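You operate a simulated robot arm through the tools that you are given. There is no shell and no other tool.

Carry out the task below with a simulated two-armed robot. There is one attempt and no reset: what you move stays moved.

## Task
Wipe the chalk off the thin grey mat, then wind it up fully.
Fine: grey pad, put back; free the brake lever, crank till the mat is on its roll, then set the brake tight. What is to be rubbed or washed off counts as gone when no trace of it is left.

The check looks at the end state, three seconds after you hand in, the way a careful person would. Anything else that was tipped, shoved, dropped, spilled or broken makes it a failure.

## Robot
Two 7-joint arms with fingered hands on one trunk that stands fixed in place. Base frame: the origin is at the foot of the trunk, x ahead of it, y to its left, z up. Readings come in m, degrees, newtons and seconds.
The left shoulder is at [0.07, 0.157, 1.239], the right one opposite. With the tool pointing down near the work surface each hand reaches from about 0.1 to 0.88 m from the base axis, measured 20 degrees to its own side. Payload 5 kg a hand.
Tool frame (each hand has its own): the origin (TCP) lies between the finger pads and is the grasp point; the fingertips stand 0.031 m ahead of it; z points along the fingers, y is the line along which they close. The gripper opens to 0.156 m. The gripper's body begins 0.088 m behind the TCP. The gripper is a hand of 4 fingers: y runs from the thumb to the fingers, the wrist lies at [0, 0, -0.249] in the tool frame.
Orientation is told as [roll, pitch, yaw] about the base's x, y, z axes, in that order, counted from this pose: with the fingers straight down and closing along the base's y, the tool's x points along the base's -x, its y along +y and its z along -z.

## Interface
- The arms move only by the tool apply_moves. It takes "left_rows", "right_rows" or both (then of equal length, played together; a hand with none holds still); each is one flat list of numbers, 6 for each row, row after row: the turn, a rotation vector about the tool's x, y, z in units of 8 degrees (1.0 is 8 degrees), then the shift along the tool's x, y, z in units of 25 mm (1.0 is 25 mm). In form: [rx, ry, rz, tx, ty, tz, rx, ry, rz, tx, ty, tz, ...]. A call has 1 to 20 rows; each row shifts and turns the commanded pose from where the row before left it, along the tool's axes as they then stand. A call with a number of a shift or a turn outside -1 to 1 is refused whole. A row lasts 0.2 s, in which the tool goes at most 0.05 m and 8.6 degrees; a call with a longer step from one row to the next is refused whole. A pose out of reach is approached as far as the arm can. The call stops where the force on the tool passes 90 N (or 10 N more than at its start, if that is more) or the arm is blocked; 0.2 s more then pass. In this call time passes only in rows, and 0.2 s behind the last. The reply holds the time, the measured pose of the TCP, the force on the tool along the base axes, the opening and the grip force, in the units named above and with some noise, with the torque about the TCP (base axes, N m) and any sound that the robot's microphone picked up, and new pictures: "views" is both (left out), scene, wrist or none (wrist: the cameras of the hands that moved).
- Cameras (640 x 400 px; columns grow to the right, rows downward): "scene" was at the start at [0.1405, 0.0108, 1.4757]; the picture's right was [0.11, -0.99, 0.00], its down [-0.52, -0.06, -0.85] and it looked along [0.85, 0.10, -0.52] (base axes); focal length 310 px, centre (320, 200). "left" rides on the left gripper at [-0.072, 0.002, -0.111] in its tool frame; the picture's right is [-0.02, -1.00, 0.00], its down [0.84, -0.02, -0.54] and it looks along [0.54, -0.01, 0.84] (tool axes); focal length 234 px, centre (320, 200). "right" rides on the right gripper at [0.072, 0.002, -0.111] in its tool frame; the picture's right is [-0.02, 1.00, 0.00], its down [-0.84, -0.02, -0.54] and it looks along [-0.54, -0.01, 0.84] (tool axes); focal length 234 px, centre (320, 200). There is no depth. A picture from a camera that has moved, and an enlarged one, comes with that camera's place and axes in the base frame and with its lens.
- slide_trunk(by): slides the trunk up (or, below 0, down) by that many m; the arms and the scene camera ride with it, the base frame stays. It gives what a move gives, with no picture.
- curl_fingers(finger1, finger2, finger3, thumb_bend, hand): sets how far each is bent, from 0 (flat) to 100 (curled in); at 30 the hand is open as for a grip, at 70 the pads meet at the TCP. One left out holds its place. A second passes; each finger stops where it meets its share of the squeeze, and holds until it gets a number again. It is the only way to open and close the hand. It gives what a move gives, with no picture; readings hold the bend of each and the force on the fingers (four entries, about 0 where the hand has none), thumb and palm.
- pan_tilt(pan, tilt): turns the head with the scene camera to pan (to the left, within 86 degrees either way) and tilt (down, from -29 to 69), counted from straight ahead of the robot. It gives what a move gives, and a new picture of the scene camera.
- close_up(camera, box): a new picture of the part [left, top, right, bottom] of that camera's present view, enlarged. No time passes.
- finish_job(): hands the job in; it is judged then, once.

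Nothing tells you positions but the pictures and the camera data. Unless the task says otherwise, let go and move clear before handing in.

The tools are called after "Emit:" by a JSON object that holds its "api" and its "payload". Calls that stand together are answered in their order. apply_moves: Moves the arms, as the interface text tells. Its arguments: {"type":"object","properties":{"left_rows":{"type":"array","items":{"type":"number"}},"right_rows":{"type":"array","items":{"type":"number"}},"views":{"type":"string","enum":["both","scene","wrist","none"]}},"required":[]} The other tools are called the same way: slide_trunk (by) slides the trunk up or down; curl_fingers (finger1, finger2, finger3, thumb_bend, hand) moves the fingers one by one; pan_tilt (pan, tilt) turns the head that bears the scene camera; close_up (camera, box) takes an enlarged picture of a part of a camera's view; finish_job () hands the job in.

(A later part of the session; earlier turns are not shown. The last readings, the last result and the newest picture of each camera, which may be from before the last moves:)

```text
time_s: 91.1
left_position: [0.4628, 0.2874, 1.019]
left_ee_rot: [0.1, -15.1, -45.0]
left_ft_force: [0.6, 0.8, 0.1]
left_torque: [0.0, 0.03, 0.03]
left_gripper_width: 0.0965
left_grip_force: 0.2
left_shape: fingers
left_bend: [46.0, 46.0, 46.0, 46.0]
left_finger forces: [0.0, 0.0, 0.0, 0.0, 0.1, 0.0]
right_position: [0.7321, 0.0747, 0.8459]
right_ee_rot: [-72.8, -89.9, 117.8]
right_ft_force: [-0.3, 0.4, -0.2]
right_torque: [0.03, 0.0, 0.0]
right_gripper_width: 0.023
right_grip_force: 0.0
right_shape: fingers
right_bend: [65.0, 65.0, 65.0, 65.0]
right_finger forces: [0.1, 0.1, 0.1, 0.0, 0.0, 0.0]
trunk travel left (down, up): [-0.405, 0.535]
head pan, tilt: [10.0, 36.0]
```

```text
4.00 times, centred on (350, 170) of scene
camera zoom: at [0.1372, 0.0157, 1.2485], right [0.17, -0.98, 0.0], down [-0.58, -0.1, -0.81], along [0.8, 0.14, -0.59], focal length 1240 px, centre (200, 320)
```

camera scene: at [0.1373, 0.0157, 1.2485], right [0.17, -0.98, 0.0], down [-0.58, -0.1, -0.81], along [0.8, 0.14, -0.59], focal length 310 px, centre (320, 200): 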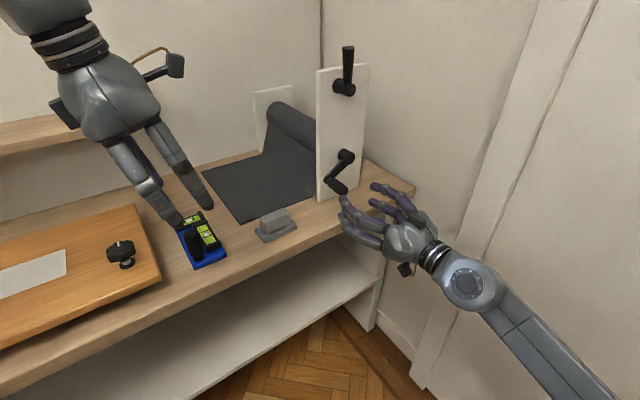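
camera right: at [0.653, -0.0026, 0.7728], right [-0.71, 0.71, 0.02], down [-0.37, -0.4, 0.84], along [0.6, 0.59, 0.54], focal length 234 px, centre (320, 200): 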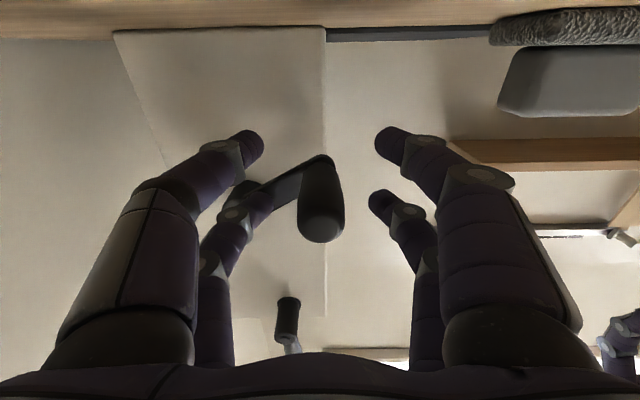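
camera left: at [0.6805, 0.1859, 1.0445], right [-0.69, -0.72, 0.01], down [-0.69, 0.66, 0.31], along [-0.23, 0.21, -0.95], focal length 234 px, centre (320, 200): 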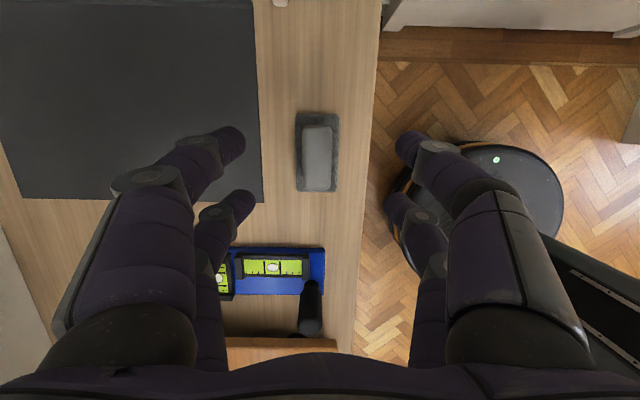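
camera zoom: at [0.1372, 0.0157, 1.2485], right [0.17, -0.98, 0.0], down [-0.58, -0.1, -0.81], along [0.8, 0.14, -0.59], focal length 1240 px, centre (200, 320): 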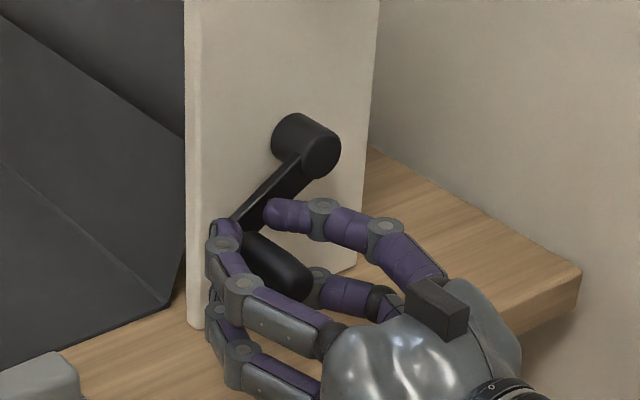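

The grip slips between the two finger pairs (spacing 45 mm), so nothing touches. I'll instead pinch it with the lower pair (finger 1 and thumb): open, raise the hand 22 mm, and close just those two.

Emit:
{"api": "curl_fingers", "payload": {"hand": "right", "finger1": 54, "finger2": 54, "finger3": 54, "thumb_bend": 54}}

Emit:
{"api": "apply_moves", "payload": {"right_rows": [0, 0, 0, -0.45, 0, 0, 0, 0, 0, -0.45, 0, 0], "views": "none"}}

Emit:
{"api": "curl_fingers", "payload": {"hand": "right", "finger1": 66, "finger2": 54, "finger3": 54, "thumb_bend": 66}}

Emit:
{"api": "close_up", "payload": {"camera": "right", "box": [200, 100, 440, 280]}}

Emit:
{"api": "close_up", "payload": {"camera": "scene", "box": [290, 120, 410, 220]}}

```text
time_s: 92.1
left_position: [0.4629, 0.2863, 1.0188]
left_ee_rot: [-0.1, -15.1, -44.9]
left_ft_force: [-0.2, -0.1, 0.5]
left_torque: [0.02, 0.03, -0.01]
left_gripper_width: 0.0966
left_grip_force: 0.0
left_shape: fingers
left_bend: [46.0, 46.0, 46.0, 46.0]
left_finger forces: [0.0, 0.0, 0.0, 0.1, 0.1, 0.0]
right_position: [0.7336, 0.0741, 0.8453]
right_ee_rot: [-71.6, -89.8, 116.7]
right_ft_force: [0.4, 0.1, 0.3]
right_torque: [0.0, 0.02, 0.0]
right_gripper_width: 0.0643
right_grip_force: 0.0
right_shape: fingers
right_bend: [54.0, 54.0, 54.0, 54.0]
right_finger forces: [0.1, 0.1, 0.0, 0.0, 0.0, 0.0]
trunk travel left (down, up): [-0.405, 0.535]
head pan, tilt: [10.0, 36.0]
```

```text
time_s: 92.7
left_position: [0.4623, 0.2869, 1.0191]
left_ee_rot: [0.0, -15.1, -45.0]
left_ft_force: [0.0, 0.2, 0.4]
left_torque: [0.0, 0.02, 0.0]
left_gripper_width: 0.0967
left_grip_force: 0.0
left_shape: fingers
left_bend: [46.0, 46.0, 46.0, 46.0]
left_finger forces: [0.0, 0.0, 0.0, 0.0, 0.1, 0.0]
right_position: [0.7319, 0.0744, 0.8679]
right_ee_rot: [-75.1, -89.7, 120.2]
right_ft_force: [-0.4, -0.1, -0.5]
right_torque: [0.01, 0.01, 0.01]
right_gripper_width: 0.0647
right_grip_force: 0.1
right_shape: fingers
right_bend: [54.0, 54.0, 54.0, 54.0]
right_finger forces: [0.0, 0.0, 0.0, 0.0, 0.0, 0.0]
trunk travel left (down, up): [-0.405, 0.535]
head pan, tilt: [10.0, 36.0]
```

```text
time_s: 93.7
left_position: [0.4636, 0.2868, 1.018]
left_ee_rot: [-0.1, -15.0, -45.0]
left_ft_force: [0.1, 0.7, 0.6]
left_torque: [-0.02, -0.01, 0.01]
left_gripper_width: 0.0965
left_grip_force: 0.1
left_shape: fingers
left_bend: [46.0, 46.0, 46.0, 46.0]
left_finger forces: [0.0, 0.0, 0.1, 0.0, 0.1, 0.1]
right_position: [0.7314, 0.0737, 0.8668]
right_ee_rot: [-73.0, -89.8, 118.0]
right_ft_force: [1.2, -1.2, 0.8]
right_torque: [-0.01, -0.05, -0.03]
right_gripper_width: 0.0269
right_grip_force: 2.6
right_shape: fingers
right_bend: [64.0, 54.0, 54.0, 65.0]
right_finger forces: [1.8, 0.0, 0.0, 0.0, 3.0, 0.0]
trunk travel left (down, up): [-0.405, 0.535]
head pan, tilt: [10.0, 36.0]
```

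```text
2.22 times, centred on (320, 190) of right
camera zoom: at [0.652, -0.0027, 0.7954], right [-0.71, 0.71, 0.02], down [-0.37, -0.4, 0.84], along [0.6, 0.59, 0.54], focal length 520 px, centre (320, 222)
```

zoom: 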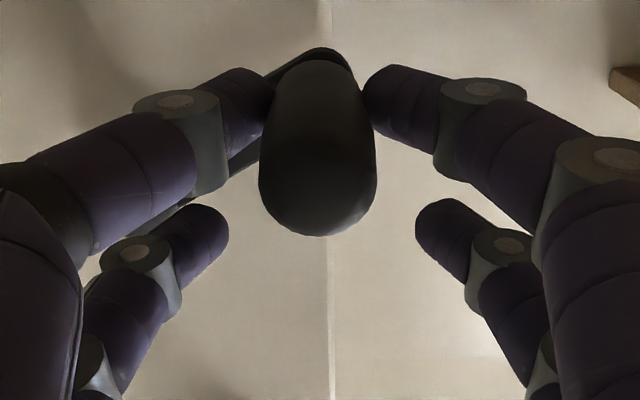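

```text
4.00 times, centred on (350, 170) of scene
camera zoom: at [0.1374, 0.0157, 1.2484], right [0.17, -0.98, 0.0], down [-0.58, -0.1, -0.81], along [0.8, 0.14, -0.59], focal length 1240 px, centre (200, 320)
```

zoom: 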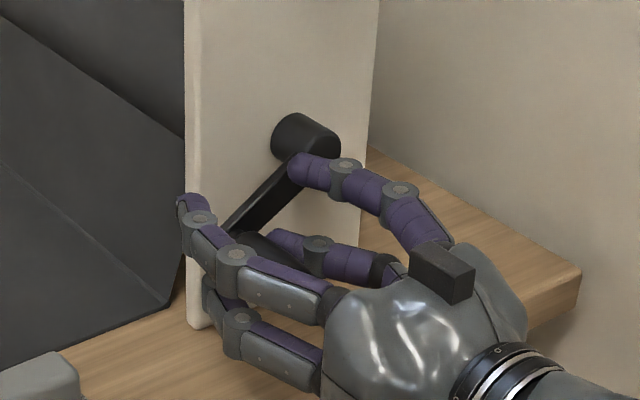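

The lower pair now pinches the grip. The mat's back edge rises steeply to the roll's left side, so winding should be clockwise seen from the front. I'll firm the pinch and try 30° clockwise (grip going up on the left).

Emit:
{"api": "curl_fingers", "payload": {"hand": "right", "finger1": 74, "thumb_bend": 74}}

Emit:
{"api": "apply_moves", "payload": {"right_rows": [0, 0, 0, -0.768, 0.272, 0, 0, 0, 0, -0.816, 0.06, 0], "views": "both"}}

Emit:
{"api": "close_up", "payload": {"camera": "scene", "box": [200, 90, 400, 225]}}

```text
time_s: 94.7
left_position: [0.4635, 0.2869, 1.0189]
left_ee_rot: [-0.1, -14.9, -44.9]
left_ft_force: [0.0, 0.1, 1.0]
left_torque: [0.02, -0.03, 0.0]
left_gripper_width: 0.0967
left_grip_force: 0.0
left_shape: fingers
left_bend: [46.0, 46.0, 46.0, 46.0]
left_finger forces: [0.1, 0.0, 0.0, 0.0, 0.0, 0.0]
right_position: [0.7328, 0.0749, 0.8681]
right_ee_rot: [-78.3, -89.7, 123.5]
right_ft_force: [7.2, 0.2, 2.1]
right_torque: [0.03, -0.15, -0.06]
right_gripper_width: 0.0245
right_grip_force: 10.7
right_shape: fingers
right_bend: [64.0, 54.0, 54.0, 67.0]
right_finger forces: [8.2, 0.1, 0.0, 0.1, 13.4, 0.1]
trunk travel left (down, up): [-0.405, 0.535]
head pan, tilt: [10.0, 36.0]
```

```text
time_s: 95.3
left_position: [0.462, 0.288, 1.0176]
left_ee_rot: [-0.2, -15.0, -44.9]
left_ft_force: [0.5, -0.8, -0.4]
left_torque: [0.02, 0.0, 0.01]
left_gripper_width: 0.0963
left_grip_force: 0.1
left_shape: fingers
left_bend: [46.0, 46.0, 46.0, 46.0]
left_finger forces: [0.0, 0.0, 0.0, 0.0, 0.1, 0.0]
right_position: [0.7273, 0.0807, 0.9064]
right_ee_rot: [-40.2, -89.8, 85.2]
right_ft_force: [5.9, 2.6, -2.6]
right_torque: [0.05, -0.1, 0.01]
right_gripper_width: 0.0201
right_grip_force: 8.2
right_shape: fingers
right_bend: [65.0, 54.0, 54.0, 68.0]
right_finger forces: [6.0, 0.0, 0.0, 0.0, 9.8, 0.0]
trunk travel left (down, up): [-0.405, 0.535]
head pan, tilt: [10.0, 36.0]
camera scene: at [0.1383, 0.0162, 1.2483], right [0.17, -0.98, 0.0], down [-0.58, -0.1, -0.81], along [0.8, 0.14, -0.59], focal length 310 px, centre (320, 200)
camera right: at [0.6468, 0.0033, 0.8348], right [-0.71, 0.7, 0.02], down [-0.37, -0.4, 0.84], along [0.6, 0.59, 0.54], focal length 234 px, centre (320, 200)
```

scene: 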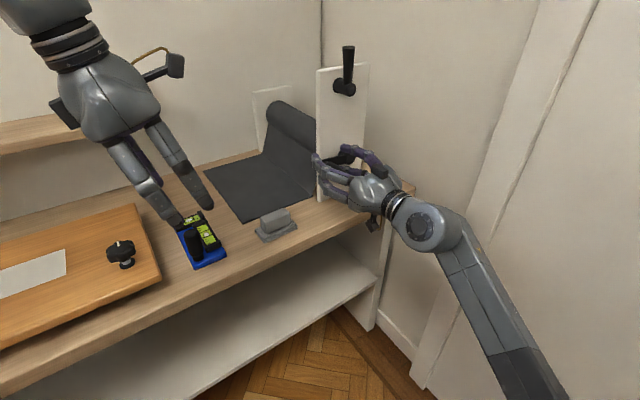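
right: 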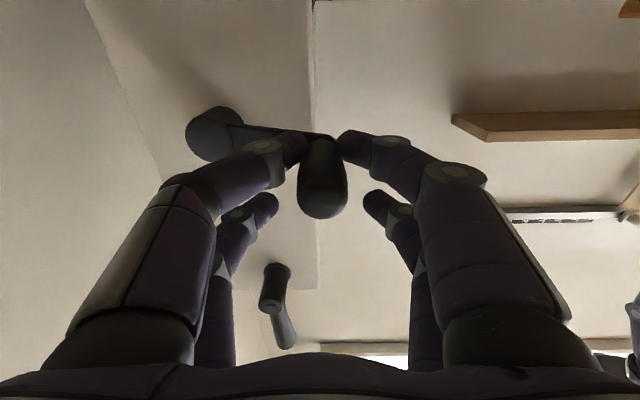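

```text
2.96 times, centred on (300, 158) of scene
camera zoom: at [0.1383, 0.0162, 1.2483], right [0.17, -0.98, 0.0], down [-0.58, -0.1, -0.81], along [0.8, 0.14, -0.59], focal length 918 px, centre (379, 326)
```

zoom: 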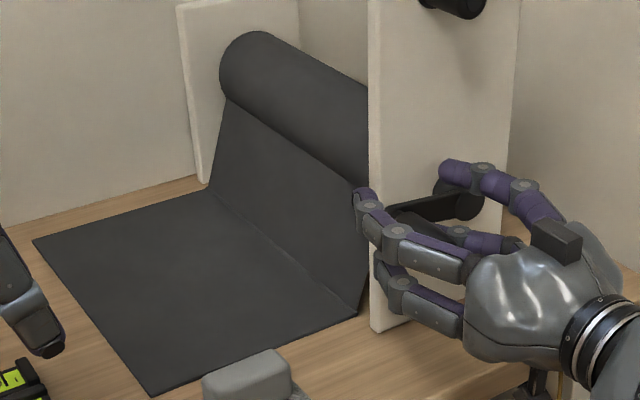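

The crank turned and the mat edge crept toward the roll, so clockwise is right. I'll check the pinch up close before continuing.

Emit:
{"api": "close_up", "payload": {"camera": "right", "box": [180, 80, 440, 260]}}

Emit:
{"api": "close_up", "payload": {"camera": "scene", "box": [300, 130, 400, 210]}}

```text
2.22 times, centred on (310, 170) of right
camera zoom: at [0.6468, 0.0033, 0.8348], right [-0.71, 0.7, 0.02], down [-0.37, -0.4, 0.84], along [0.6, 0.59, 0.54], focal length 520 px, centre (342, 267)
```

zoom: 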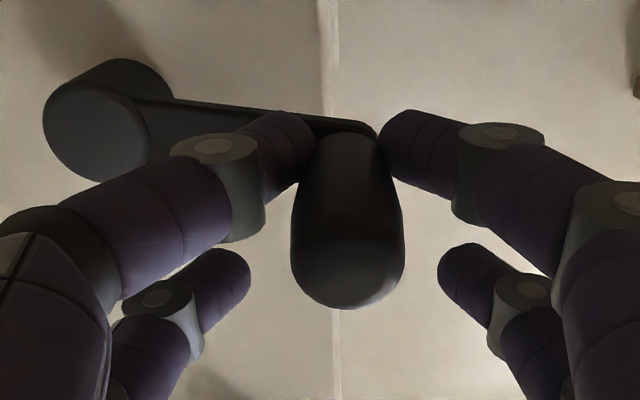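

```text
5.00 times, centred on (350, 170) of scene
camera zoom: at [0.1383, 0.0162, 1.2483], right [0.17, -0.98, 0.0], down [-0.58, -0.1, -0.81], along [0.8, 0.14, -0.59], focal length 1550 px, centre (170, 350)
```

zoom: 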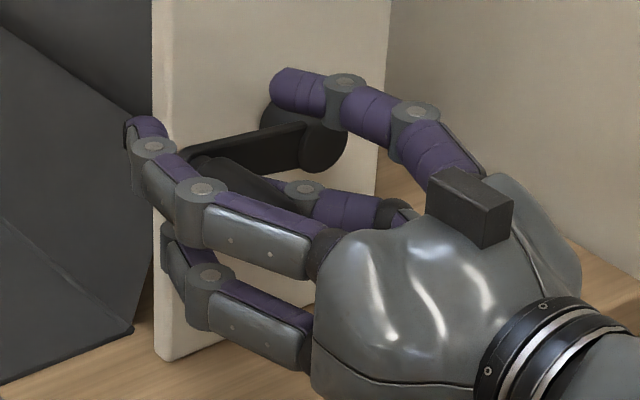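

The pinch point sits a few millimetres below the grip's centre, which squeezes it upward ahead of the hand. I'll loosen, raise the hand about 12 mm and re-pinch centred.

Emit:
{"api": "curl_fingers", "payload": {"hand": "right", "finger1": 60, "thumb_bend": 60}}

Emit:
{"api": "apply_moves", "payload": {"right_rows": [0, 0, 0, -0.5, -0.12, 0], "views": "none"}}

Emit:
{"api": "close_up", "payload": {"camera": "right", "box": [180, 80, 440, 260]}}

Emit:
{"api": "close_up", "payload": {"camera": "scene", "box": [300, 130, 400, 210]}}

```text
time_s: 96.3
left_position: [0.462, 0.286, 1.0196]
left_ee_rot: [0.0, -15.1, -45.0]
left_ft_force: [0.3, 0.0, -0.4]
left_torque: [0.01, 0.03, 0.02]
left_gripper_width: 0.0962
left_grip_force: 0.0
left_shape: fingers
left_bend: [46.0, 46.0, 46.0, 46.0]
left_finger forces: [0.0, 0.1, 0.0, 0.1, 0.0, 0.0]
right_position: [0.7268, 0.08, 0.9079]
right_ee_rot: [-72.0, -89.8, 117.0]
right_ft_force: [-0.1, -0.6, 0.4]
right_torque: [0.03, -0.01, -0.01]
right_gripper_width: 0.0407
right_grip_force: 0.1
right_shape: fingers
right_bend: [60.0, 54.0, 54.0, 60.0]
right_finger forces: [0.1, 0.0, 0.0, 0.0, 0.0, 0.1]
trunk travel left (down, up): [-0.405, 0.535]
head pan, tilt: [10.0, 36.0]
```

```text
time_s: 96.7
left_position: [0.4639, 0.2875, 1.0182]
left_ee_rot: [0.0, -15.1, -44.9]
left_ft_force: [0.2, 0.4, -0.3]
left_torque: [0.0, -0.03, 0.03]
left_gripper_width: 0.0962
left_grip_force: 0.1
left_shape: fingers
left_bend: [46.0, 46.0, 46.0, 46.0]
left_finger forces: [0.0, 0.1, 0.0, 0.1, 0.0, 0.1]
right_position: [0.7278, 0.0789, 0.9199]
right_ee_rot: [-73.4, -89.8, 118.6]
right_ft_force: [0.8, -0.4, -0.7]
right_torque: [0.02, -0.01, -0.02]
right_gripper_width: 0.0413
right_grip_force: 0.0
right_shape: fingers
right_bend: [60.0, 54.0, 54.0, 60.0]
right_finger forces: [0.1, 0.0, 0.0, 0.0, 0.0, 0.0]
trunk travel left (down, up): [-0.405, 0.535]
head pan, tilt: [10.0, 36.0]
```

```text
2.22 times, centred on (310, 170) of right
camera zoom: at [0.6481, 0.0005, 0.8486], right [-0.71, 0.71, 0.02], down [-0.37, -0.4, 0.84], along [0.6, 0.59, 0.54], focal length 520 px, centre (342, 267)
```

zoom: 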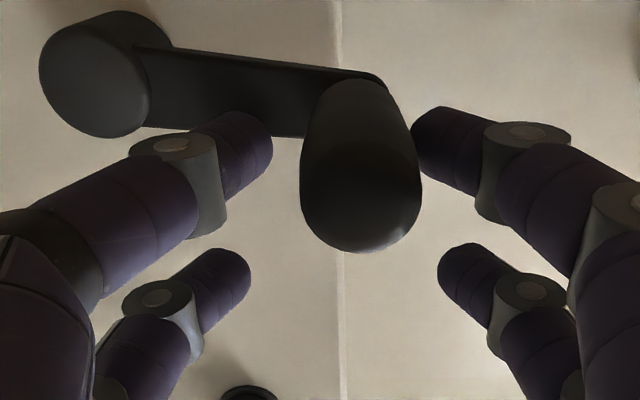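

```text
5.00 times, centred on (350, 170) of scene
camera zoom: at [0.1371, 0.016, 1.2485], right [0.17, -0.98, 0.0], down [-0.58, -0.1, -0.81], along [0.8, 0.14, -0.59], focal length 1550 px, centre (170, 350)
```

zoom: 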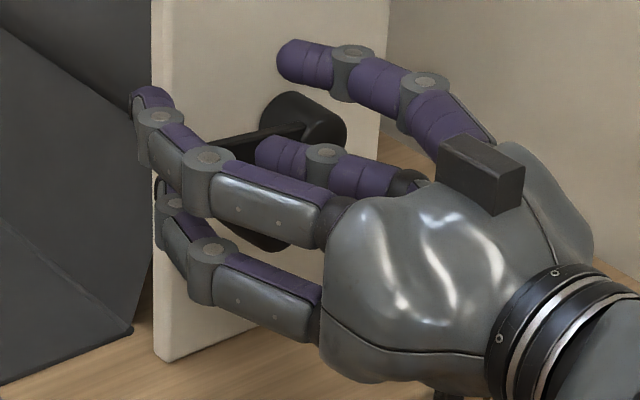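

From the wrist camera the hub is at (e1 0.5335, z 0.8876), crank radius 80 mm, and the pinch line is 24 mm below TCP. I'll adjust the few millimetres and pinch again.

Emit:
{"api": "apply_moves", "payload": {"right_rows": [0, 0, 0, 0.15, 0.2, 0], "views": "none"}}

Emit:
{"api": "curl_fingers", "payload": {"hand": "right", "finger1": 68, "thumb_bend": 68}}

Emit:
{"api": "close_up", "payload": {"camera": "right", "box": [180, 80, 440, 260]}}

```text
time_s: 97.1
left_position: [0.462, 0.2867, 1.0189]
left_ee_rot: [-0.1, -15.1, -44.9]
left_ft_force: [0.2, 0.3, 0.0]
left_torque: [-0.02, -0.03, 0.0]
left_gripper_width: 0.0966
left_grip_force: 0.2
left_shape: fingers
left_bend: [46.0, 46.0, 46.0, 46.0]
left_finger forces: [0.1, 0.0, 0.0, 0.1, 0.1, 0.0]
right_position: [0.7238, 0.0809, 0.9178]
right_ee_rot: [-75.2, -89.9, 120.3]
right_ft_force: [-0.2, -0.1, 0.0]
right_torque: [-0.06, -0.01, -0.01]
right_gripper_width: 0.0408
right_grip_force: 0.1
right_shape: fingers
right_bend: [60.0, 54.0, 54.0, 60.0]
right_finger forces: [0.0, 0.0, 0.0, 0.0, 0.0, 0.0]
trunk travel left (down, up): [-0.405, 0.535]
head pan, tilt: [10.0, 36.0]
```

```text
time_s: 98.1
left_position: [0.4628, 0.2863, 1.0182]
left_ee_rot: [0.0, -14.9, -45.0]
left_ft_force: [-0.1, 0.0, -0.1]
left_torque: [0.03, -0.02, 0.0]
left_gripper_width: 0.0964
left_grip_force: 0.1
left_shape: fingers
left_bend: [46.0, 46.0, 46.0, 46.0]
left_finger forces: [0.1, 0.0, 0.0, 0.0, 0.0, 0.0]
right_position: [0.7248, 0.0809, 0.9177]
right_ee_rot: [-64.3, -89.8, 109.3]
right_ft_force: [1.7, -1.3, -0.4]
right_torque: [-0.04, -0.06, -0.05]
right_gripper_width: 0.0263
right_grip_force: 4.5
right_shape: fingers
right_bend: [64.0, 54.0, 54.0, 66.0]
right_finger forces: [3.8, 0.0, 0.1, 0.0, 5.6, 0.0]
trunk travel left (down, up): [-0.405, 0.535]
head pan, tilt: [10.0, 36.0]
```

```text
2.22 times, centred on (310, 170) of right
camera zoom: at [0.6447, 0.0039, 0.8444], right [-0.71, 0.71, 0.02], down [-0.37, -0.4, 0.84], along [0.6, 0.59, 0.54], focal length 520 px, centre (342, 267)
```

zoom: 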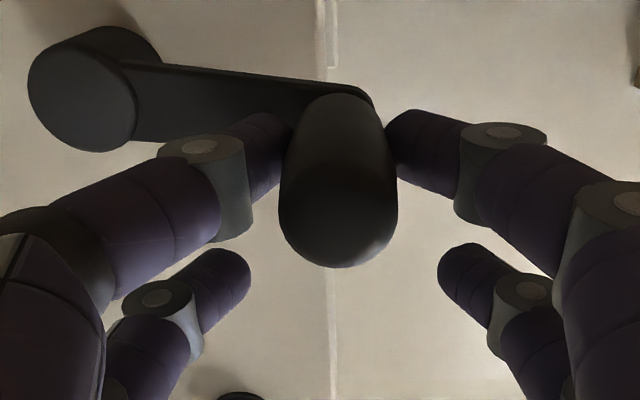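

Now the pinch is centred (26 mm width, balanced). I'll follow the circle clockwise: two 15° steps, then check.

Emit:
{"api": "apply_moves", "payload": {"right_rows": [0, 0, 0, -0.41, -0.06, 0, 0, 0, 0, -0.39, -0.112, 0, 0, 0, 0, -0.38, -0.165, 0, 0, 0, 0, -0.348, -0.207, 0], "views": "both"}}

Emit:
{"api": "close_up", "payload": {"camera": "right", "box": [180, 80, 440, 260]}}

Emit:
{"api": "close_up", "payload": {"camera": "scene", "box": [200, 90, 400, 225]}}

```text
time_s: 99.1
left_position: [0.4639, 0.2876, 1.0189]
left_ee_rot: [0.1, -15.0, -45.0]
left_ft_force: [-0.1, 0.2, -0.1]
left_torque: [0.01, 0.02, 0.02]
left_gripper_width: 0.0964
left_grip_force: 0.1
left_shape: fingers
left_bend: [46.0, 46.0, 46.0, 46.0]
left_finger forces: [0.0, 0.0, 0.0, 0.1, 0.0, 0.1]
right_position: [0.7335, 0.0724, 0.9564]
right_ee_rot: [-104.1, -89.9, 149.2]
right_ft_force: [-0.2, 0.3, 1.4]
right_torque: [0.08, 0.0, 0.07]
right_gripper_width: 0.0141
right_grip_force: 1.2
right_shape: fingers
right_bend: [67.0, 54.0, 54.0, 68.0]
right_finger forces: [2.1, 0.1, 0.0, 0.0, 0.0, 0.0]
trunk travel left (down, up): [-0.405, 0.535]
head pan, tilt: [10.0, 36.0]
camera scene: at [0.1372, 0.0158, 1.2485], right [0.17, -0.98, 0.0], down [-0.58, -0.1, -0.81], along [0.8, 0.14, -0.59], focal length 310 px, centre (320, 200)
camera right: at [0.6538, -0.005, 0.8844], right [-0.71, 0.71, 0.02], down [-0.37, -0.4, 0.84], along [0.6, 0.59, 0.55], focal length 234 px, centre (320, 200)
```

scene: 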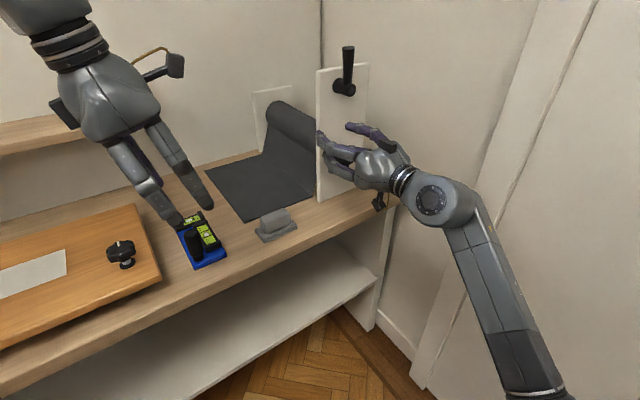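
right: 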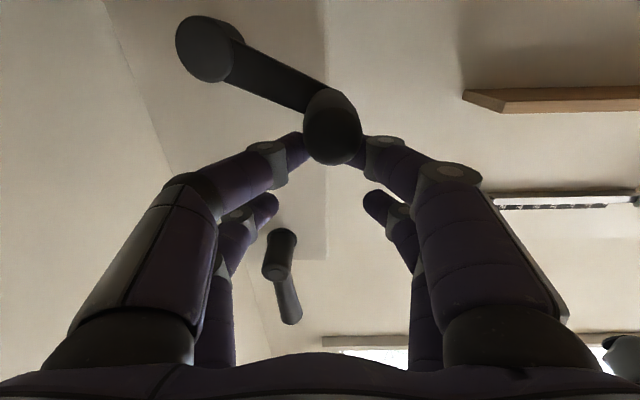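

```text
2.22 times, centred on (310, 170) of right
camera zoom: at [0.6538, -0.005, 0.8844], right [-0.71, 0.71, 0.02], down [-0.37, -0.4, 0.84], along [0.6, 0.59, 0.55], focal length 520 px, centre (342, 267)
```

zoom: 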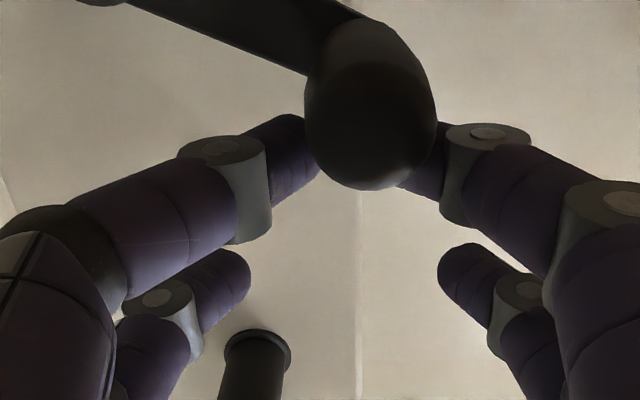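

```text
2.96 times, centred on (300, 158) of scene
camera zoom: at [0.1372, 0.0158, 1.2485], right [0.17, -0.98, 0.0], down [-0.58, -0.1, -0.81], along [0.8, 0.14, -0.59], focal length 918 px, centre (379, 326)
```

zoom: 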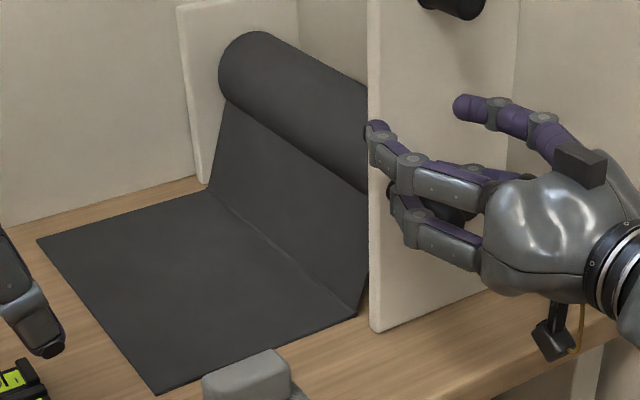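

A light pinch with a fixed hand slips on the vertical part of the circle. Better is to let the hand roll with the crank so the finger pads always push along the turning direction. I'll back off, roll the hand to match the crank's present angle (about 158°) and re-approach.

Emit:
{"api": "curl_fingers", "payload": {"hand": "right", "finger1": 54, "finger2": 54, "finger3": 54, "thumb_bend": 54}}

Emit:
{"api": "apply_moves", "payload": {"right_rows": [0, 0, 0, 0, 0, -0.94, 0, 0, 0, 0, 0, -0.94, 0, 0, 0, 0, 0, -0.94, 0, 0, -0.944, 0, 0, 0, 0, 0, -0.944, 0, 0, 0, 0, 0, -0.944, 0, 0, 0, 0, 0, -0.944, 0, 0, 0, 0, 0, -0.944, 0, 0, 0, 0, 0, -0.944, 0, 0, 0, 0, 0, -0.944, 0, 0, 0, 0, 0, -0.944, 0, 0, 0, 0, 0, -0.944, 0, 0, 0, 0, 0, 0, 0.653, 0.815, 0, 0, 0, 0, 0.653, 0.815, 0], "views": "both"}}

```text
time_s: 100.1
left_position: [0.4637, 0.2874, 1.019]
left_ee_rot: [-0.1, -15.2, -45.0]
left_ft_force: [0.6, -0.3, 0.3]
left_torque: [-0.02, 0.0, 0.01]
left_gripper_width: 0.0969
left_grip_force: 0.1
left_shape: fingers
left_bend: [46.0, 46.0, 46.0, 46.0]
left_finger forces: [0.0, 0.0, 0.1, 0.0, 0.1, 0.0]
right_position: [0.7342, 0.0717, 0.9557]
right_ee_rot: [-71.1, -89.8, 116.2]
right_ft_force: [1.0, 0.4, -0.4]
right_torque: [0.04, 0.01, 0.0]
right_gripper_width: 0.0642
right_grip_force: 0.0
right_shape: fingers
right_bend: [54.0, 54.0, 54.0, 54.0]
right_finger forces: [0.1, 0.0, 0.1, 0.0, 0.0, 0.0]
trunk travel left (down, up): [-0.405, 0.535]
head pan, tilt: [10.0, 36.0]
```

```text
time_s: 103.1
left_position: [0.4624, 0.2867, 1.0185]
left_ee_rot: [0.0, -15.1, -45.0]
left_ft_force: [-0.5, 0.3, 1.1]
left_torque: [0.02, 0.0, -0.02]
left_gripper_width: 0.0966
left_grip_force: 0.0
left_shape: fingers
left_bend: [46.0, 46.0, 46.0, 46.0]
left_finger forces: [0.1, 0.0, 0.0, 0.0, 0.0, 0.0]
right_position: [0.6942, 0.0108, 0.9054]
right_ee_rot: [-90.1, -21.8, 135.0]
right_ft_force: [0.2, -0.6, 0.5]
right_torque: [0.0, 0.0, -0.02]
right_gripper_width: 0.0644
right_grip_force: 0.0
right_shape: fingers
right_bend: [54.0, 54.0, 54.0, 54.0]
right_finger forces: [0.0, 0.1, 0.1, 0.0, 0.1, 0.0]
trunk travel left (down, up): [-0.405, 0.535]
head pan, tilt: [10.0, 36.0]
camera scene: at [0.1374, 0.0155, 1.2485], right [0.17, -0.98, 0.0], down [-0.58, -0.1, -0.81], along [0.8, 0.14, -0.59], focal length 310 px, centre (320, 200)
camera right: at [0.6625, -0.1134, 0.8764], right [-0.28, 0.28, -0.92], down [-0.93, 0.16, 0.33], along [0.24, 0.95, 0.21], focal length 234 px, centre (320, 200)
```

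scene: 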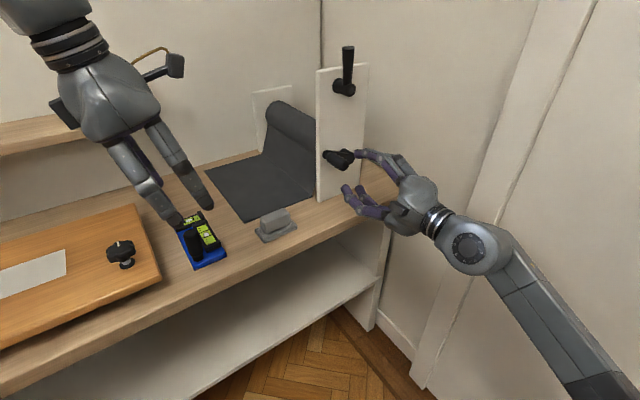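
right: 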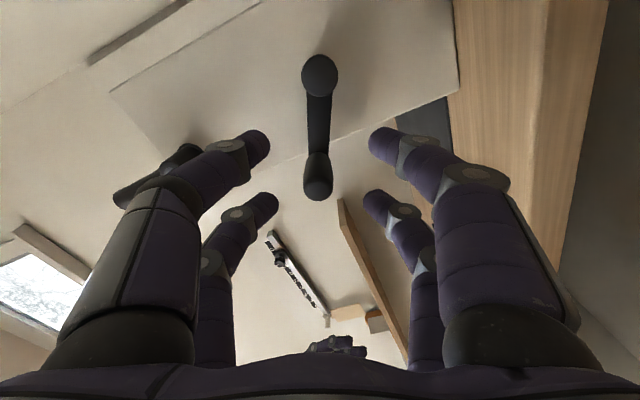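

Beautiful: the crank arm lines up exactly with the hand's axes and the grip is centred for fingers 2 and 3. Advancing and pinching with those two.

Emit:
{"api": "apply_moves", "payload": {"right_rows": [0, 0, 0, -0.03, -0.03, 0.94, 0, 0, 0, -0.03, 0, 0.94, 0, 0, 0, -0.03, 0, 0.94], "views": "none"}}

Emit:
{"api": "curl_fingers", "payload": {"hand": "right", "finger2": 68, "finger3": 68}}

Emit:
{"api": "close_up", "payload": {"camera": "right", "box": [160, 40, 480, 270]}}

Emit:
{"api": "close_up", "payload": {"camera": "scene", "box": [290, 110, 410, 210]}}

```text
time_s: 103.9
left_position: [0.4634, 0.288, 1.019]
left_ee_rot: [-0.1, -15.1, -45.0]
left_ft_force: [-0.3, 1.0, 0.3]
left_torque: [0.02, 0.0, 0.01]
left_gripper_width: 0.0968
left_grip_force: 0.0
left_shape: fingers
left_bend: [46.0, 46.0, 46.0, 46.0]
left_finger forces: [0.0, 0.0, 0.0, 0.0, 0.0, 0.0]
right_position: [0.7437, 0.0644, 0.9051]
right_ee_rot: [-90.0, -21.9, 135.0]
right_ft_force: [0.6, 0.5, -0.2]
right_torque: [0.01, -0.01, 0.03]
right_gripper_width: 0.0647
right_grip_force: 0.0
right_shape: fingers
right_bend: [54.0, 54.0, 54.0, 54.0]
right_finger forces: [0.0, 0.0, 0.0, 0.1, 0.1, 0.1]
trunk travel left (down, up): [-0.405, 0.535]
head pan, tilt: [10.0, 36.0]
```

```text
time_s: 104.9
left_position: [0.4628, 0.2868, 1.0183]
left_ee_rot: [0.0, -15.1, -45.0]
left_ft_force: [0.5, -0.1, -0.5]
left_torque: [0.03, 0.0, 0.01]
left_gripper_width: 0.0965
left_grip_force: 0.1
left_shape: fingers
left_bend: [46.0, 46.0, 46.0, 46.0]
left_finger forces: [0.0, 0.0, 0.1, 0.0, 0.0, 0.0]
right_position: [0.7437, 0.0644, 0.9057]
right_ee_rot: [-89.8, -21.9, 135.1]
right_ft_force: [1.2, 0.9, -0.1]
right_torque: [-0.03, 0.02, 0.0]
right_gripper_width: 0.0646
right_grip_force: 4.7
right_shape: fingers
right_bend: [54.0, 65.0, 64.0, 54.0]
right_finger forces: [0.1, 4.0, 3.8, 0.0, 0.1, 0.1]
trunk travel left (down, up): [-0.405, 0.535]
head pan, tilt: [10.0, 36.0]
```

```text
1.74 times, centred on (320, 155) of right
camera zoom: at [0.7113, -0.0607, 0.8763], right [-0.28, 0.28, -0.92], down [-0.93, 0.16, 0.33], along [0.24, 0.95, 0.21], focal length 407 px, centre (320, 278)
```

zoom: 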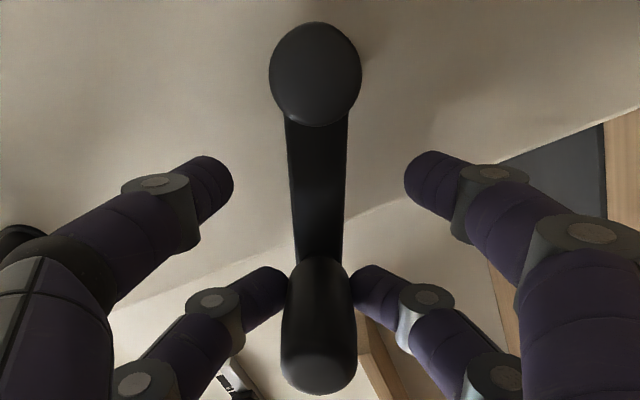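

```text
4.00 times, centred on (350, 160) of scene
camera zoom: at [0.1374, 0.0159, 1.2484], right [0.17, -0.98, 0.0], down [-0.58, -0.1, -0.81], along [0.8, 0.14, -0.59], focal length 1240 px, centre (200, 360)
```

zoom: 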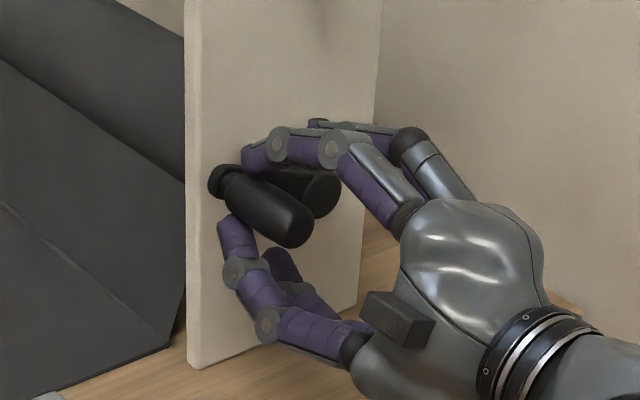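

A solid pinch, one finger above and one below, 4 N each. I'll firm it and drive 30° clockwise while rolling the hand along.

Emit:
{"api": "curl_fingers", "payload": {"hand": "right", "finger2": 74, "finger3": 73}}

Emit:
{"api": "apply_moves", "payload": {"right_rows": [0, 0, 0.9375, 0.0187, -0.2875, 0, 0, 0, 0.9375, 0.0187, -0.2875, 0, 0, 0, 0.9375, 0.0187, -0.2875, 0, 0, 0, 0.9375, 0.0187, -0.2875, 0], "views": "both"}}

Emit:
{"api": "close_up", "payload": {"camera": "scene", "box": [200, 90, 400, 225]}}

```text
time_s: 105.9
left_position: [0.4642, 0.2866, 1.0182]
left_ee_rot: [-0.1, -15.1, -45.0]
left_ft_force: [0.1, -0.2, -0.8]
left_torque: [-0.03, 0.01, -0.01]
left_gripper_width: 0.0964
left_grip_force: 0.0
left_shape: fingers
left_bend: [46.0, 46.0, 46.0, 46.0]
left_finger forces: [0.0, 0.0, 0.0, 0.0, 0.0, 0.0]
right_position: [0.7431, 0.0647, 0.9052]
right_ee_rot: [-89.9, -21.8, 135.1]
right_ft_force: [1.2, 1.4, -0.1]
right_torque: [-0.05, -0.01, -0.04]
right_gripper_width: 0.0645
right_grip_force: 7.5
right_shape: fingers
right_bend: [54.0, 65.0, 64.0, 54.0]
right_finger forces: [0.0, 7.7, 7.1, 0.0, 0.0, 0.1]
trunk travel left (down, up): [-0.405, 0.535]
head pan, tilt: [10.0, 36.0]
```

```text
time_s: 106.9
left_position: [0.4642, 0.2869, 1.018]
left_ee_rot: [-0.1, -15.0, -45.0]
left_ft_force: [0.9, -0.9, -1.0]
left_torque: [-0.01, 0.01, 0.01]
left_gripper_width: 0.0966
left_grip_force: 0.1
left_shape: fingers
left_bend: [46.0, 46.0, 46.0, 46.0]
left_finger forces: [0.1, 0.0, 0.0, 0.0, 0.0, 0.0]
right_position: [0.7549, 0.0511, 0.9287]
right_ee_rot: [-89.8, -52.0, 134.9]
right_ft_force: [1.3, 1.8, -3.3]
right_torque: [-0.13, 0.08, -0.02]
right_gripper_width: 0.0648
right_grip_force: 7.0
right_shape: fingers
right_bend: [54.0, 64.0, 64.0, 54.0]
right_finger forces: [0.0, 8.6, 6.6, 0.1, 0.1, 0.0]
trunk travel left (down, up): [-0.405, 0.535]
head pan, tilt: [10.0, 36.0]
camera scene: at [0.1379, 0.0162, 1.2483], right [0.17, -0.98, 0.0], down [-0.58, -0.1, -0.81], along [0.8, 0.14, -0.59], focal length 310 px, centre (320, 200)
camera right: at [0.7072, -0.057, 0.8708], right [-0.57, 0.57, -0.6], down [-0.74, -0.03, 0.67], along [0.36, 0.82, 0.43], focal length 234 px, centre (320, 200)
```

scene: 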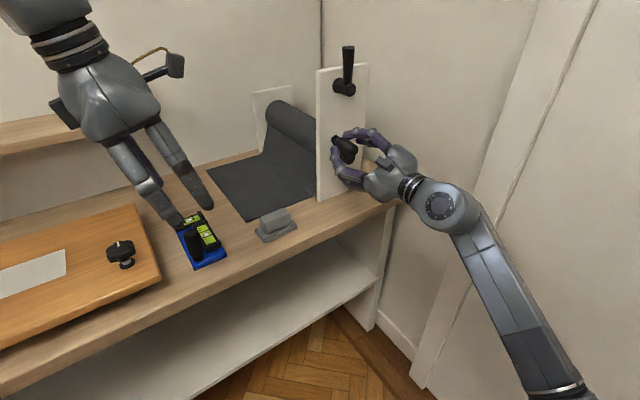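
right: 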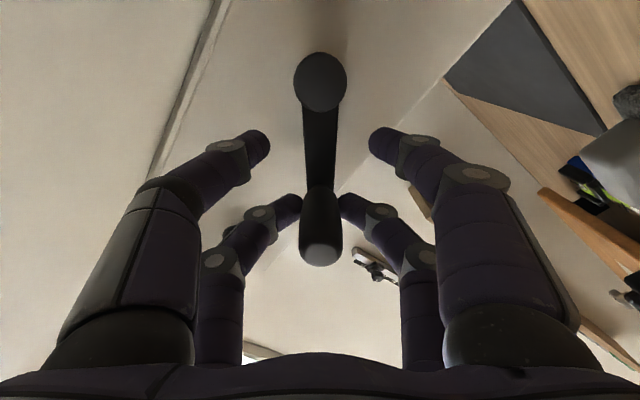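

```text
2.96 times, centred on (300, 158) of scene
camera zoom: at [0.1379, 0.0162, 1.2483], right [0.17, -0.98, 0.0], down [-0.58, -0.1, -0.81], along [0.8, 0.14, -0.59], focal length 918 px, centre (379, 326)
```

zoom: 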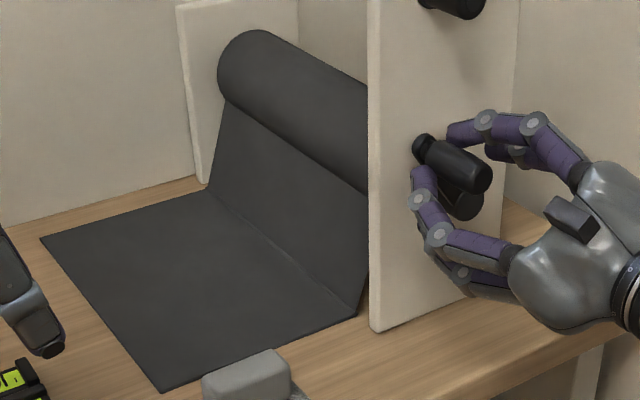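

It works well with only about 4 N, and the mat is creeping in. Continuing 75° further.

Emit:
{"api": "apply_moves", "payload": {"right_rows": [0, 0, 0.9375, 0.0187, -0.2875, 0, 0, 0, 0.9375, 0.0187, -0.2875, 0, 0, 0, 0.9375, 0.0187, -0.2875, 0, 0, 0, 0.9375, 0.0187, -0.2875, 0, 0, 0, 0.9375, 0.0187, -0.2875, 0, 0, 0, 0.9375, 0.0187, -0.2875, 0, 0, 0, 0.9375, 0.0187, -0.2875, 0, 0, 0, 0.9375, 0.0187, -0.2875, 0, 0, 0, 0.9375, 0.0187, -0.2875, 0, 0, 0, 0.9375, 0.0187, -0.2875, 0], "views": "both"}}

Emit:
{"api": "close_up", "payload": {"camera": "scene", "box": [200, 90, 400, 225]}}

```text
time_s: 109.1
left_position: [0.4625, 0.2887, 1.0184]
left_ee_rot: [0.0, -15.1, -45.0]
left_ft_force: [0.1, -0.1, -0.2]
left_torque: [0.01, 0.01, -0.03]
left_gripper_width: 0.0965
left_grip_force: 0.1
left_shape: fingers
left_bend: [46.0, 46.0, 46.0, 46.0]
left_finger forces: [0.0, 0.1, 0.1, 0.1, 0.1, 0.0]
right_position: [0.8032, 0.0058, 0.9309]
right_ee_rot: [90.0, -53.0, -44.8]
right_ft_force: [-2.6, 2.2, -1.5]
right_torque: [-0.07, 0.01, 0.09]
right_gripper_width: 0.0648
right_grip_force: 6.8
right_shape: fingers
right_bend: [54.0, 64.0, 65.0, 54.0]
right_finger forces: [0.1, 7.4, 6.3, 0.0, 0.0, 0.0]
trunk travel left (down, up): [-0.405, 0.535]
head pan, tilt: [10.0, 36.0]
camera scene: at [0.1373, 0.0161, 1.2485], right [0.17, -0.98, 0.0], down [-0.58, -0.1, -0.81], along [0.8, 0.14, -0.59], focal length 310 px, centre (320, 200)
camera right: at [0.6936, -0.0421, 0.8741], right [-0.56, 0.55, 0.62], down [-0.02, -0.75, 0.66], along [0.83, 0.36, 0.43], focal length 234 px, centre (320, 200)
```

scene: 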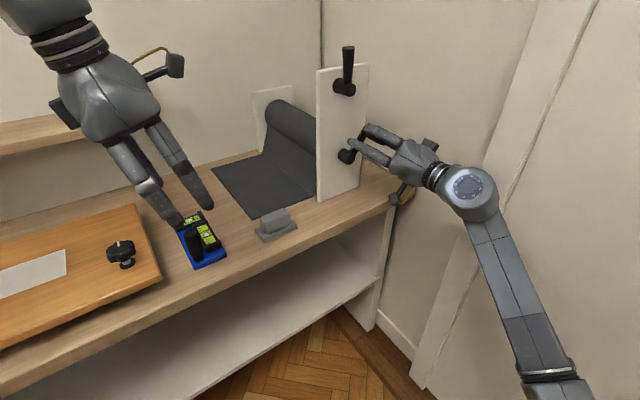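
right: 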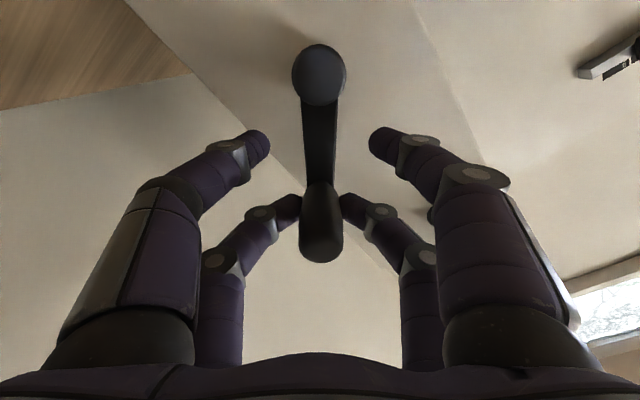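

```text
2.96 times, centred on (300, 158) of scene
camera zoom: at [0.1373, 0.0161, 1.2485], right [0.17, -0.98, 0.0], down [-0.58, -0.1, -0.81], along [0.8, 0.14, -0.59], focal length 918 px, centre (379, 326)
```

zoom: 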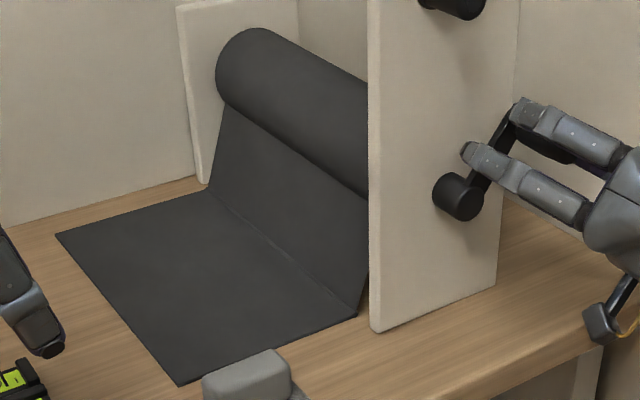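

Perfect tracking. The mat has moved about 33 mm for 150° of crank, so several turns are needed. Continuing in chunks and watching for wrist-roll limits.

Emit:
{"api": "apply_moves", "payload": {"right_rows": [0, 0, 0.9375, 0.0187, -0.2875, 0, 0, 0, 0.9375, 0.0187, -0.2875, 0, 0, 0, 0.9375, 0.0187, -0.2875, 0, 0, 0, 0.9375, 0.0187, -0.2875, 0, 0, 0, 0.9375, 0.0187, -0.2875, 0, 0, 0, 0.9375, 0.0187, -0.2875, 0, 0, 0, 0.9375, 0.0187, -0.2875, 0, 0, 0, 0.9375, 0.0187, -0.2875, 0], "views": "wrist"}}

```text
time_s: 110.9
left_position: [0.4628, 0.2871, 1.019]
left_ee_rot: [-0.2, -15.0, -44.9]
left_ft_force: [-0.9, -0.1, -0.3]
left_torque: [-0.01, 0.01, -0.02]
left_gripper_width: 0.0965
left_grip_force: 0.1
left_shape: fingers
left_bend: [46.0, 46.0, 46.0, 46.0]
left_finger forces: [0.0, 0.1, 0.0, 0.0, 0.1, 0.0]
right_position: [0.8181, -0.0102, 0.8785]
right_ee_rot: [89.9, 7.1, -45.0]
right_ft_force: [6.4, 3.3, -1.1]
right_torque: [-0.01, -0.05, 0.05]
right_gripper_width: 0.0644
right_grip_force: 6.6
right_shape: fingers
right_bend: [54.0, 64.0, 65.0, 54.0]
right_finger forces: [0.0, 6.9, 7.0, 0.0, 0.0, 0.0]
trunk travel left (down, up): [-0.405, 0.535]
head pan, tilt: [10.0, 36.0]
camera right: at [0.6892, -0.0391, 0.8896], right [0.1, -0.1, 0.99], down [0.2, -0.97, -0.12], along [0.97, 0.21, -0.08], focal length 234 px, centre (320, 200)
```

right: 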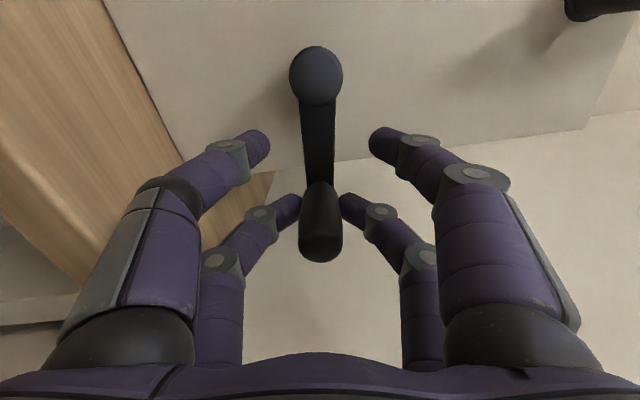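

Emit:
{"api": "apply_moves", "payload": {"right_rows": [0, 0, 0.9375, 0.0187, -0.2875, 0, 0, 0, 0.9375, 0.0187, -0.2875, 0, 0, 0, 0.9375, 0.0187, -0.2875, 0, 0, 0, 0.9375, 0.0187, -0.2875, 0, 0, 0, 0.9375, 0.0187, -0.2875, 0, 0, 0, 0.9375, 0.0187, -0.2875, 0], "views": "both"}}

```text
time_s: 112.3
left_position: [0.4638, 0.2864, 1.0186]
left_ee_rot: [-0.1, -15.0, -45.1]
left_ft_force: [-0.4, 0.1, -0.2]
left_torque: [0.03, -0.02, 0.02]
left_gripper_width: 0.0964
left_grip_force: 0.1
left_shape: fingers
left_bend: [46.0, 46.0, 46.0, 46.0]
left_finger forces: [0.0, 0.0, 0.0, 0.0, 0.1, 0.0]
right_position: [0.8046, 0.0031, 0.8414]
right_ee_rot: [89.7, 51.9, -45.1]
right_ft_force: [3.9, -1.5, -2.8]
right_torque: [-0.07, 0.0, -0.06]
right_gripper_width: 0.0645
right_grip_force: 7.8
right_shape: fingers
right_bend: [54.0, 64.0, 65.0, 54.0]
right_finger forces: [0.0, 7.4, 7.5, 0.1, 0.1, 0.1]
trunk travel left (down, up): [-0.405, 0.535]
head pan, tilt: [10.0, 36.0]
camera scene: at [0.1381, 0.0157, 1.2483], right [0.17, -0.98, 0.0], down [-0.58, -0.1, -0.81], along [0.8, 0.14, -0.59], focal length 310 px, centre (320, 200)
camera right: at [0.6956, -0.0445, 0.8995], right [0.57, -0.57, 0.6], down [-0.03, -0.74, -0.67], along [0.82, 0.36, -0.44], focal length 234 px, centre (320, 200)
```

scene: 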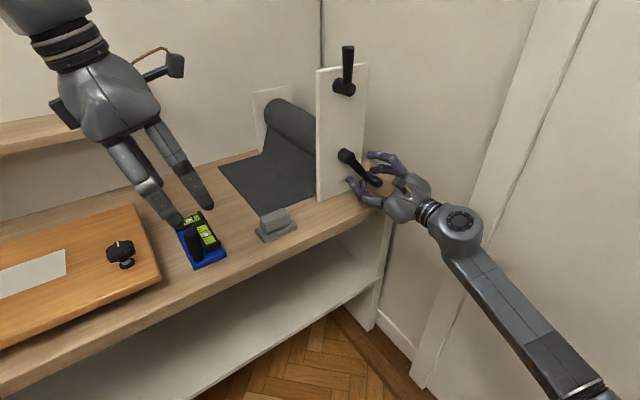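
right: 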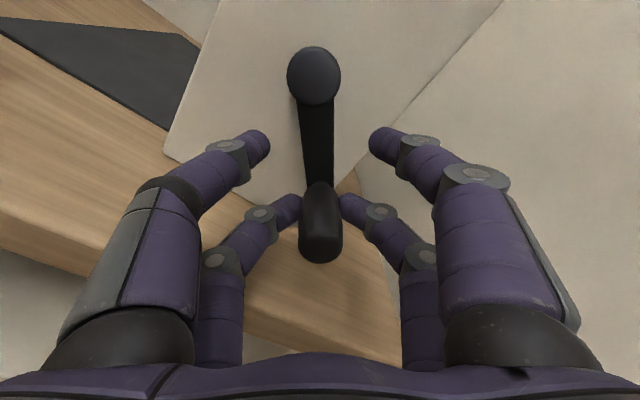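

Emit:
{"api": "apply_moves", "payload": {"right_rows": [0, 0, 0.9375, 0.0187, -0.2875, 0, 0, 0, 0.9375, 0.0187, -0.2875, 0, 0, 0, 0.9375, 0.0187, -0.2875, 0, 0, 0, 0.9375, 0.0187, -0.2875, 0, 0, 0, 0.9375, 0.0187, -0.2875, 0, 0, 0, 0.9375, 0.0187, -0.2875, 0], "views": "wrist"}}

```text
time_s: 113.7
left_position: [0.4639, 0.2869, 1.0183]
left_ee_rot: [-0.1, -15.0, -44.9]
left_ft_force: [-0.8, 0.2, 0.7]
left_torque: [0.01, 0.0, 0.04]
left_gripper_width: 0.0962
left_grip_force: 0.0
left_shape: fingers
left_bend: [46.0, 46.0, 46.0, 46.0]
left_finger forces: [0.1, 0.0, 0.1, 0.0, 0.1, 0.0]
right_position: [0.7751, 0.0328, 0.8291]
right_ee_rot: [-88.1, 82.9, 137.1]
right_ft_force: [0.1, 0.5, -12.3]
right_torque: [-0.24, 0.19, 0.03]
right_gripper_width: 0.0644
right_grip_force: 8.9
right_shape: fingers
right_bend: [54.0, 64.0, 65.0, 54.0]
right_finger forces: [0.0, 9.3, 8.0, 0.0, 0.0, 0.1]
trunk travel left (down, up): [-0.405, 0.535]
head pan, tilt: [10.0, 36.0]
camera right: at [0.7046, -0.0532, 0.9006], right [0.7, -0.7, -0.15], down [-0.47, -0.3, -0.83], along [0.53, 0.65, -0.54], focal length 234 px, centre (320, 200)
```

right: 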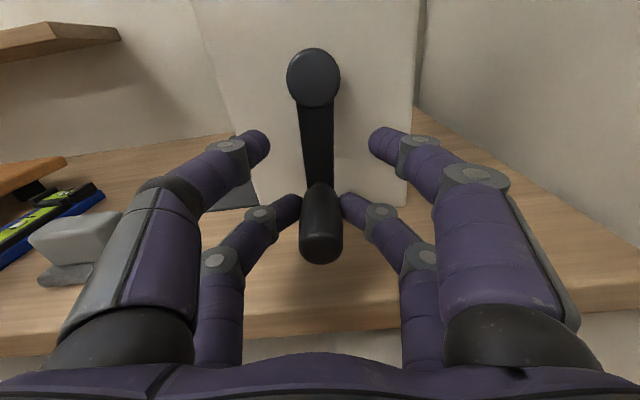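

A mild radial pull here; I'll nudge the circle 1.5 mm outward and continue.

Emit:
{"api": "apply_moves", "payload": {"right_rows": [0, 0, 0.9375, -0.04, -0.2875, 0, 0, 0, 0.9375, 0.0187, -0.2875, 0, 0, 0, 0.9375, 0.0187, -0.2875, 0, 0, 0, 0.9375, 0.0187, -0.2875, 0, 0, 0, 0.9375, 0.0187, -0.2875, 0, 0, 0, 0.9375, 0.0187, -0.2875, 0], "views": "wrist"}}

```text
time_s: 115.1
left_position: [0.463, 0.2877, 1.0178]
left_ee_rot: [-0.1, -15.2, -44.9]
left_ft_force: [-0.6, 0.9, -1.0]
left_torque: [0.01, 0.02, 0.0]
left_gripper_width: 0.0967
left_grip_force: 0.0
left_shape: fingers
left_bend: [46.0, 46.0, 46.0, 46.0]
left_finger forces: [0.0, 0.0, 0.0, 0.1, 0.1, 0.0]
right_position: [0.7484, 0.0602, 0.8499]
right_ee_rot: [-90.0, 37.9, 135.4]
right_ft_force: [-6.7, 6.7, -10.2]
right_torque: [-0.19, 0.17, 0.22]
right_gripper_width: 0.0648
right_grip_force: 8.8
right_shape: fingers
right_bend: [54.0, 64.0, 65.0, 54.0]
right_finger forces: [0.1, 10.3, 7.7, 0.0, 0.1, 0.0]
trunk travel left (down, up): [-0.405, 0.535]
head pan, tilt: [10.0, 36.0]
camera right: at [0.7107, -0.0596, 0.8931], right [0.42, -0.42, -0.8], down [-0.86, 0.09, -0.5], along [0.28, 0.9, -0.33], focal length 234 px, centre (320, 200)
```

right: 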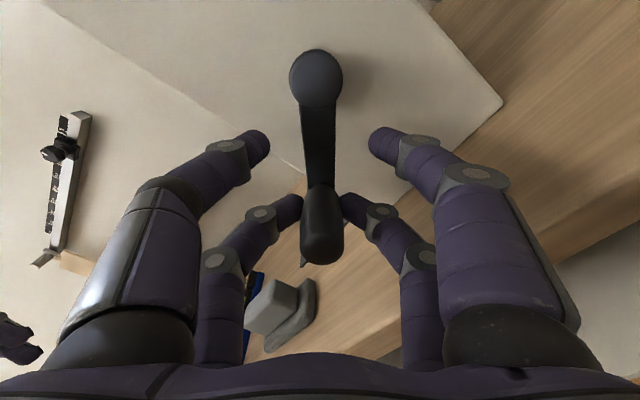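

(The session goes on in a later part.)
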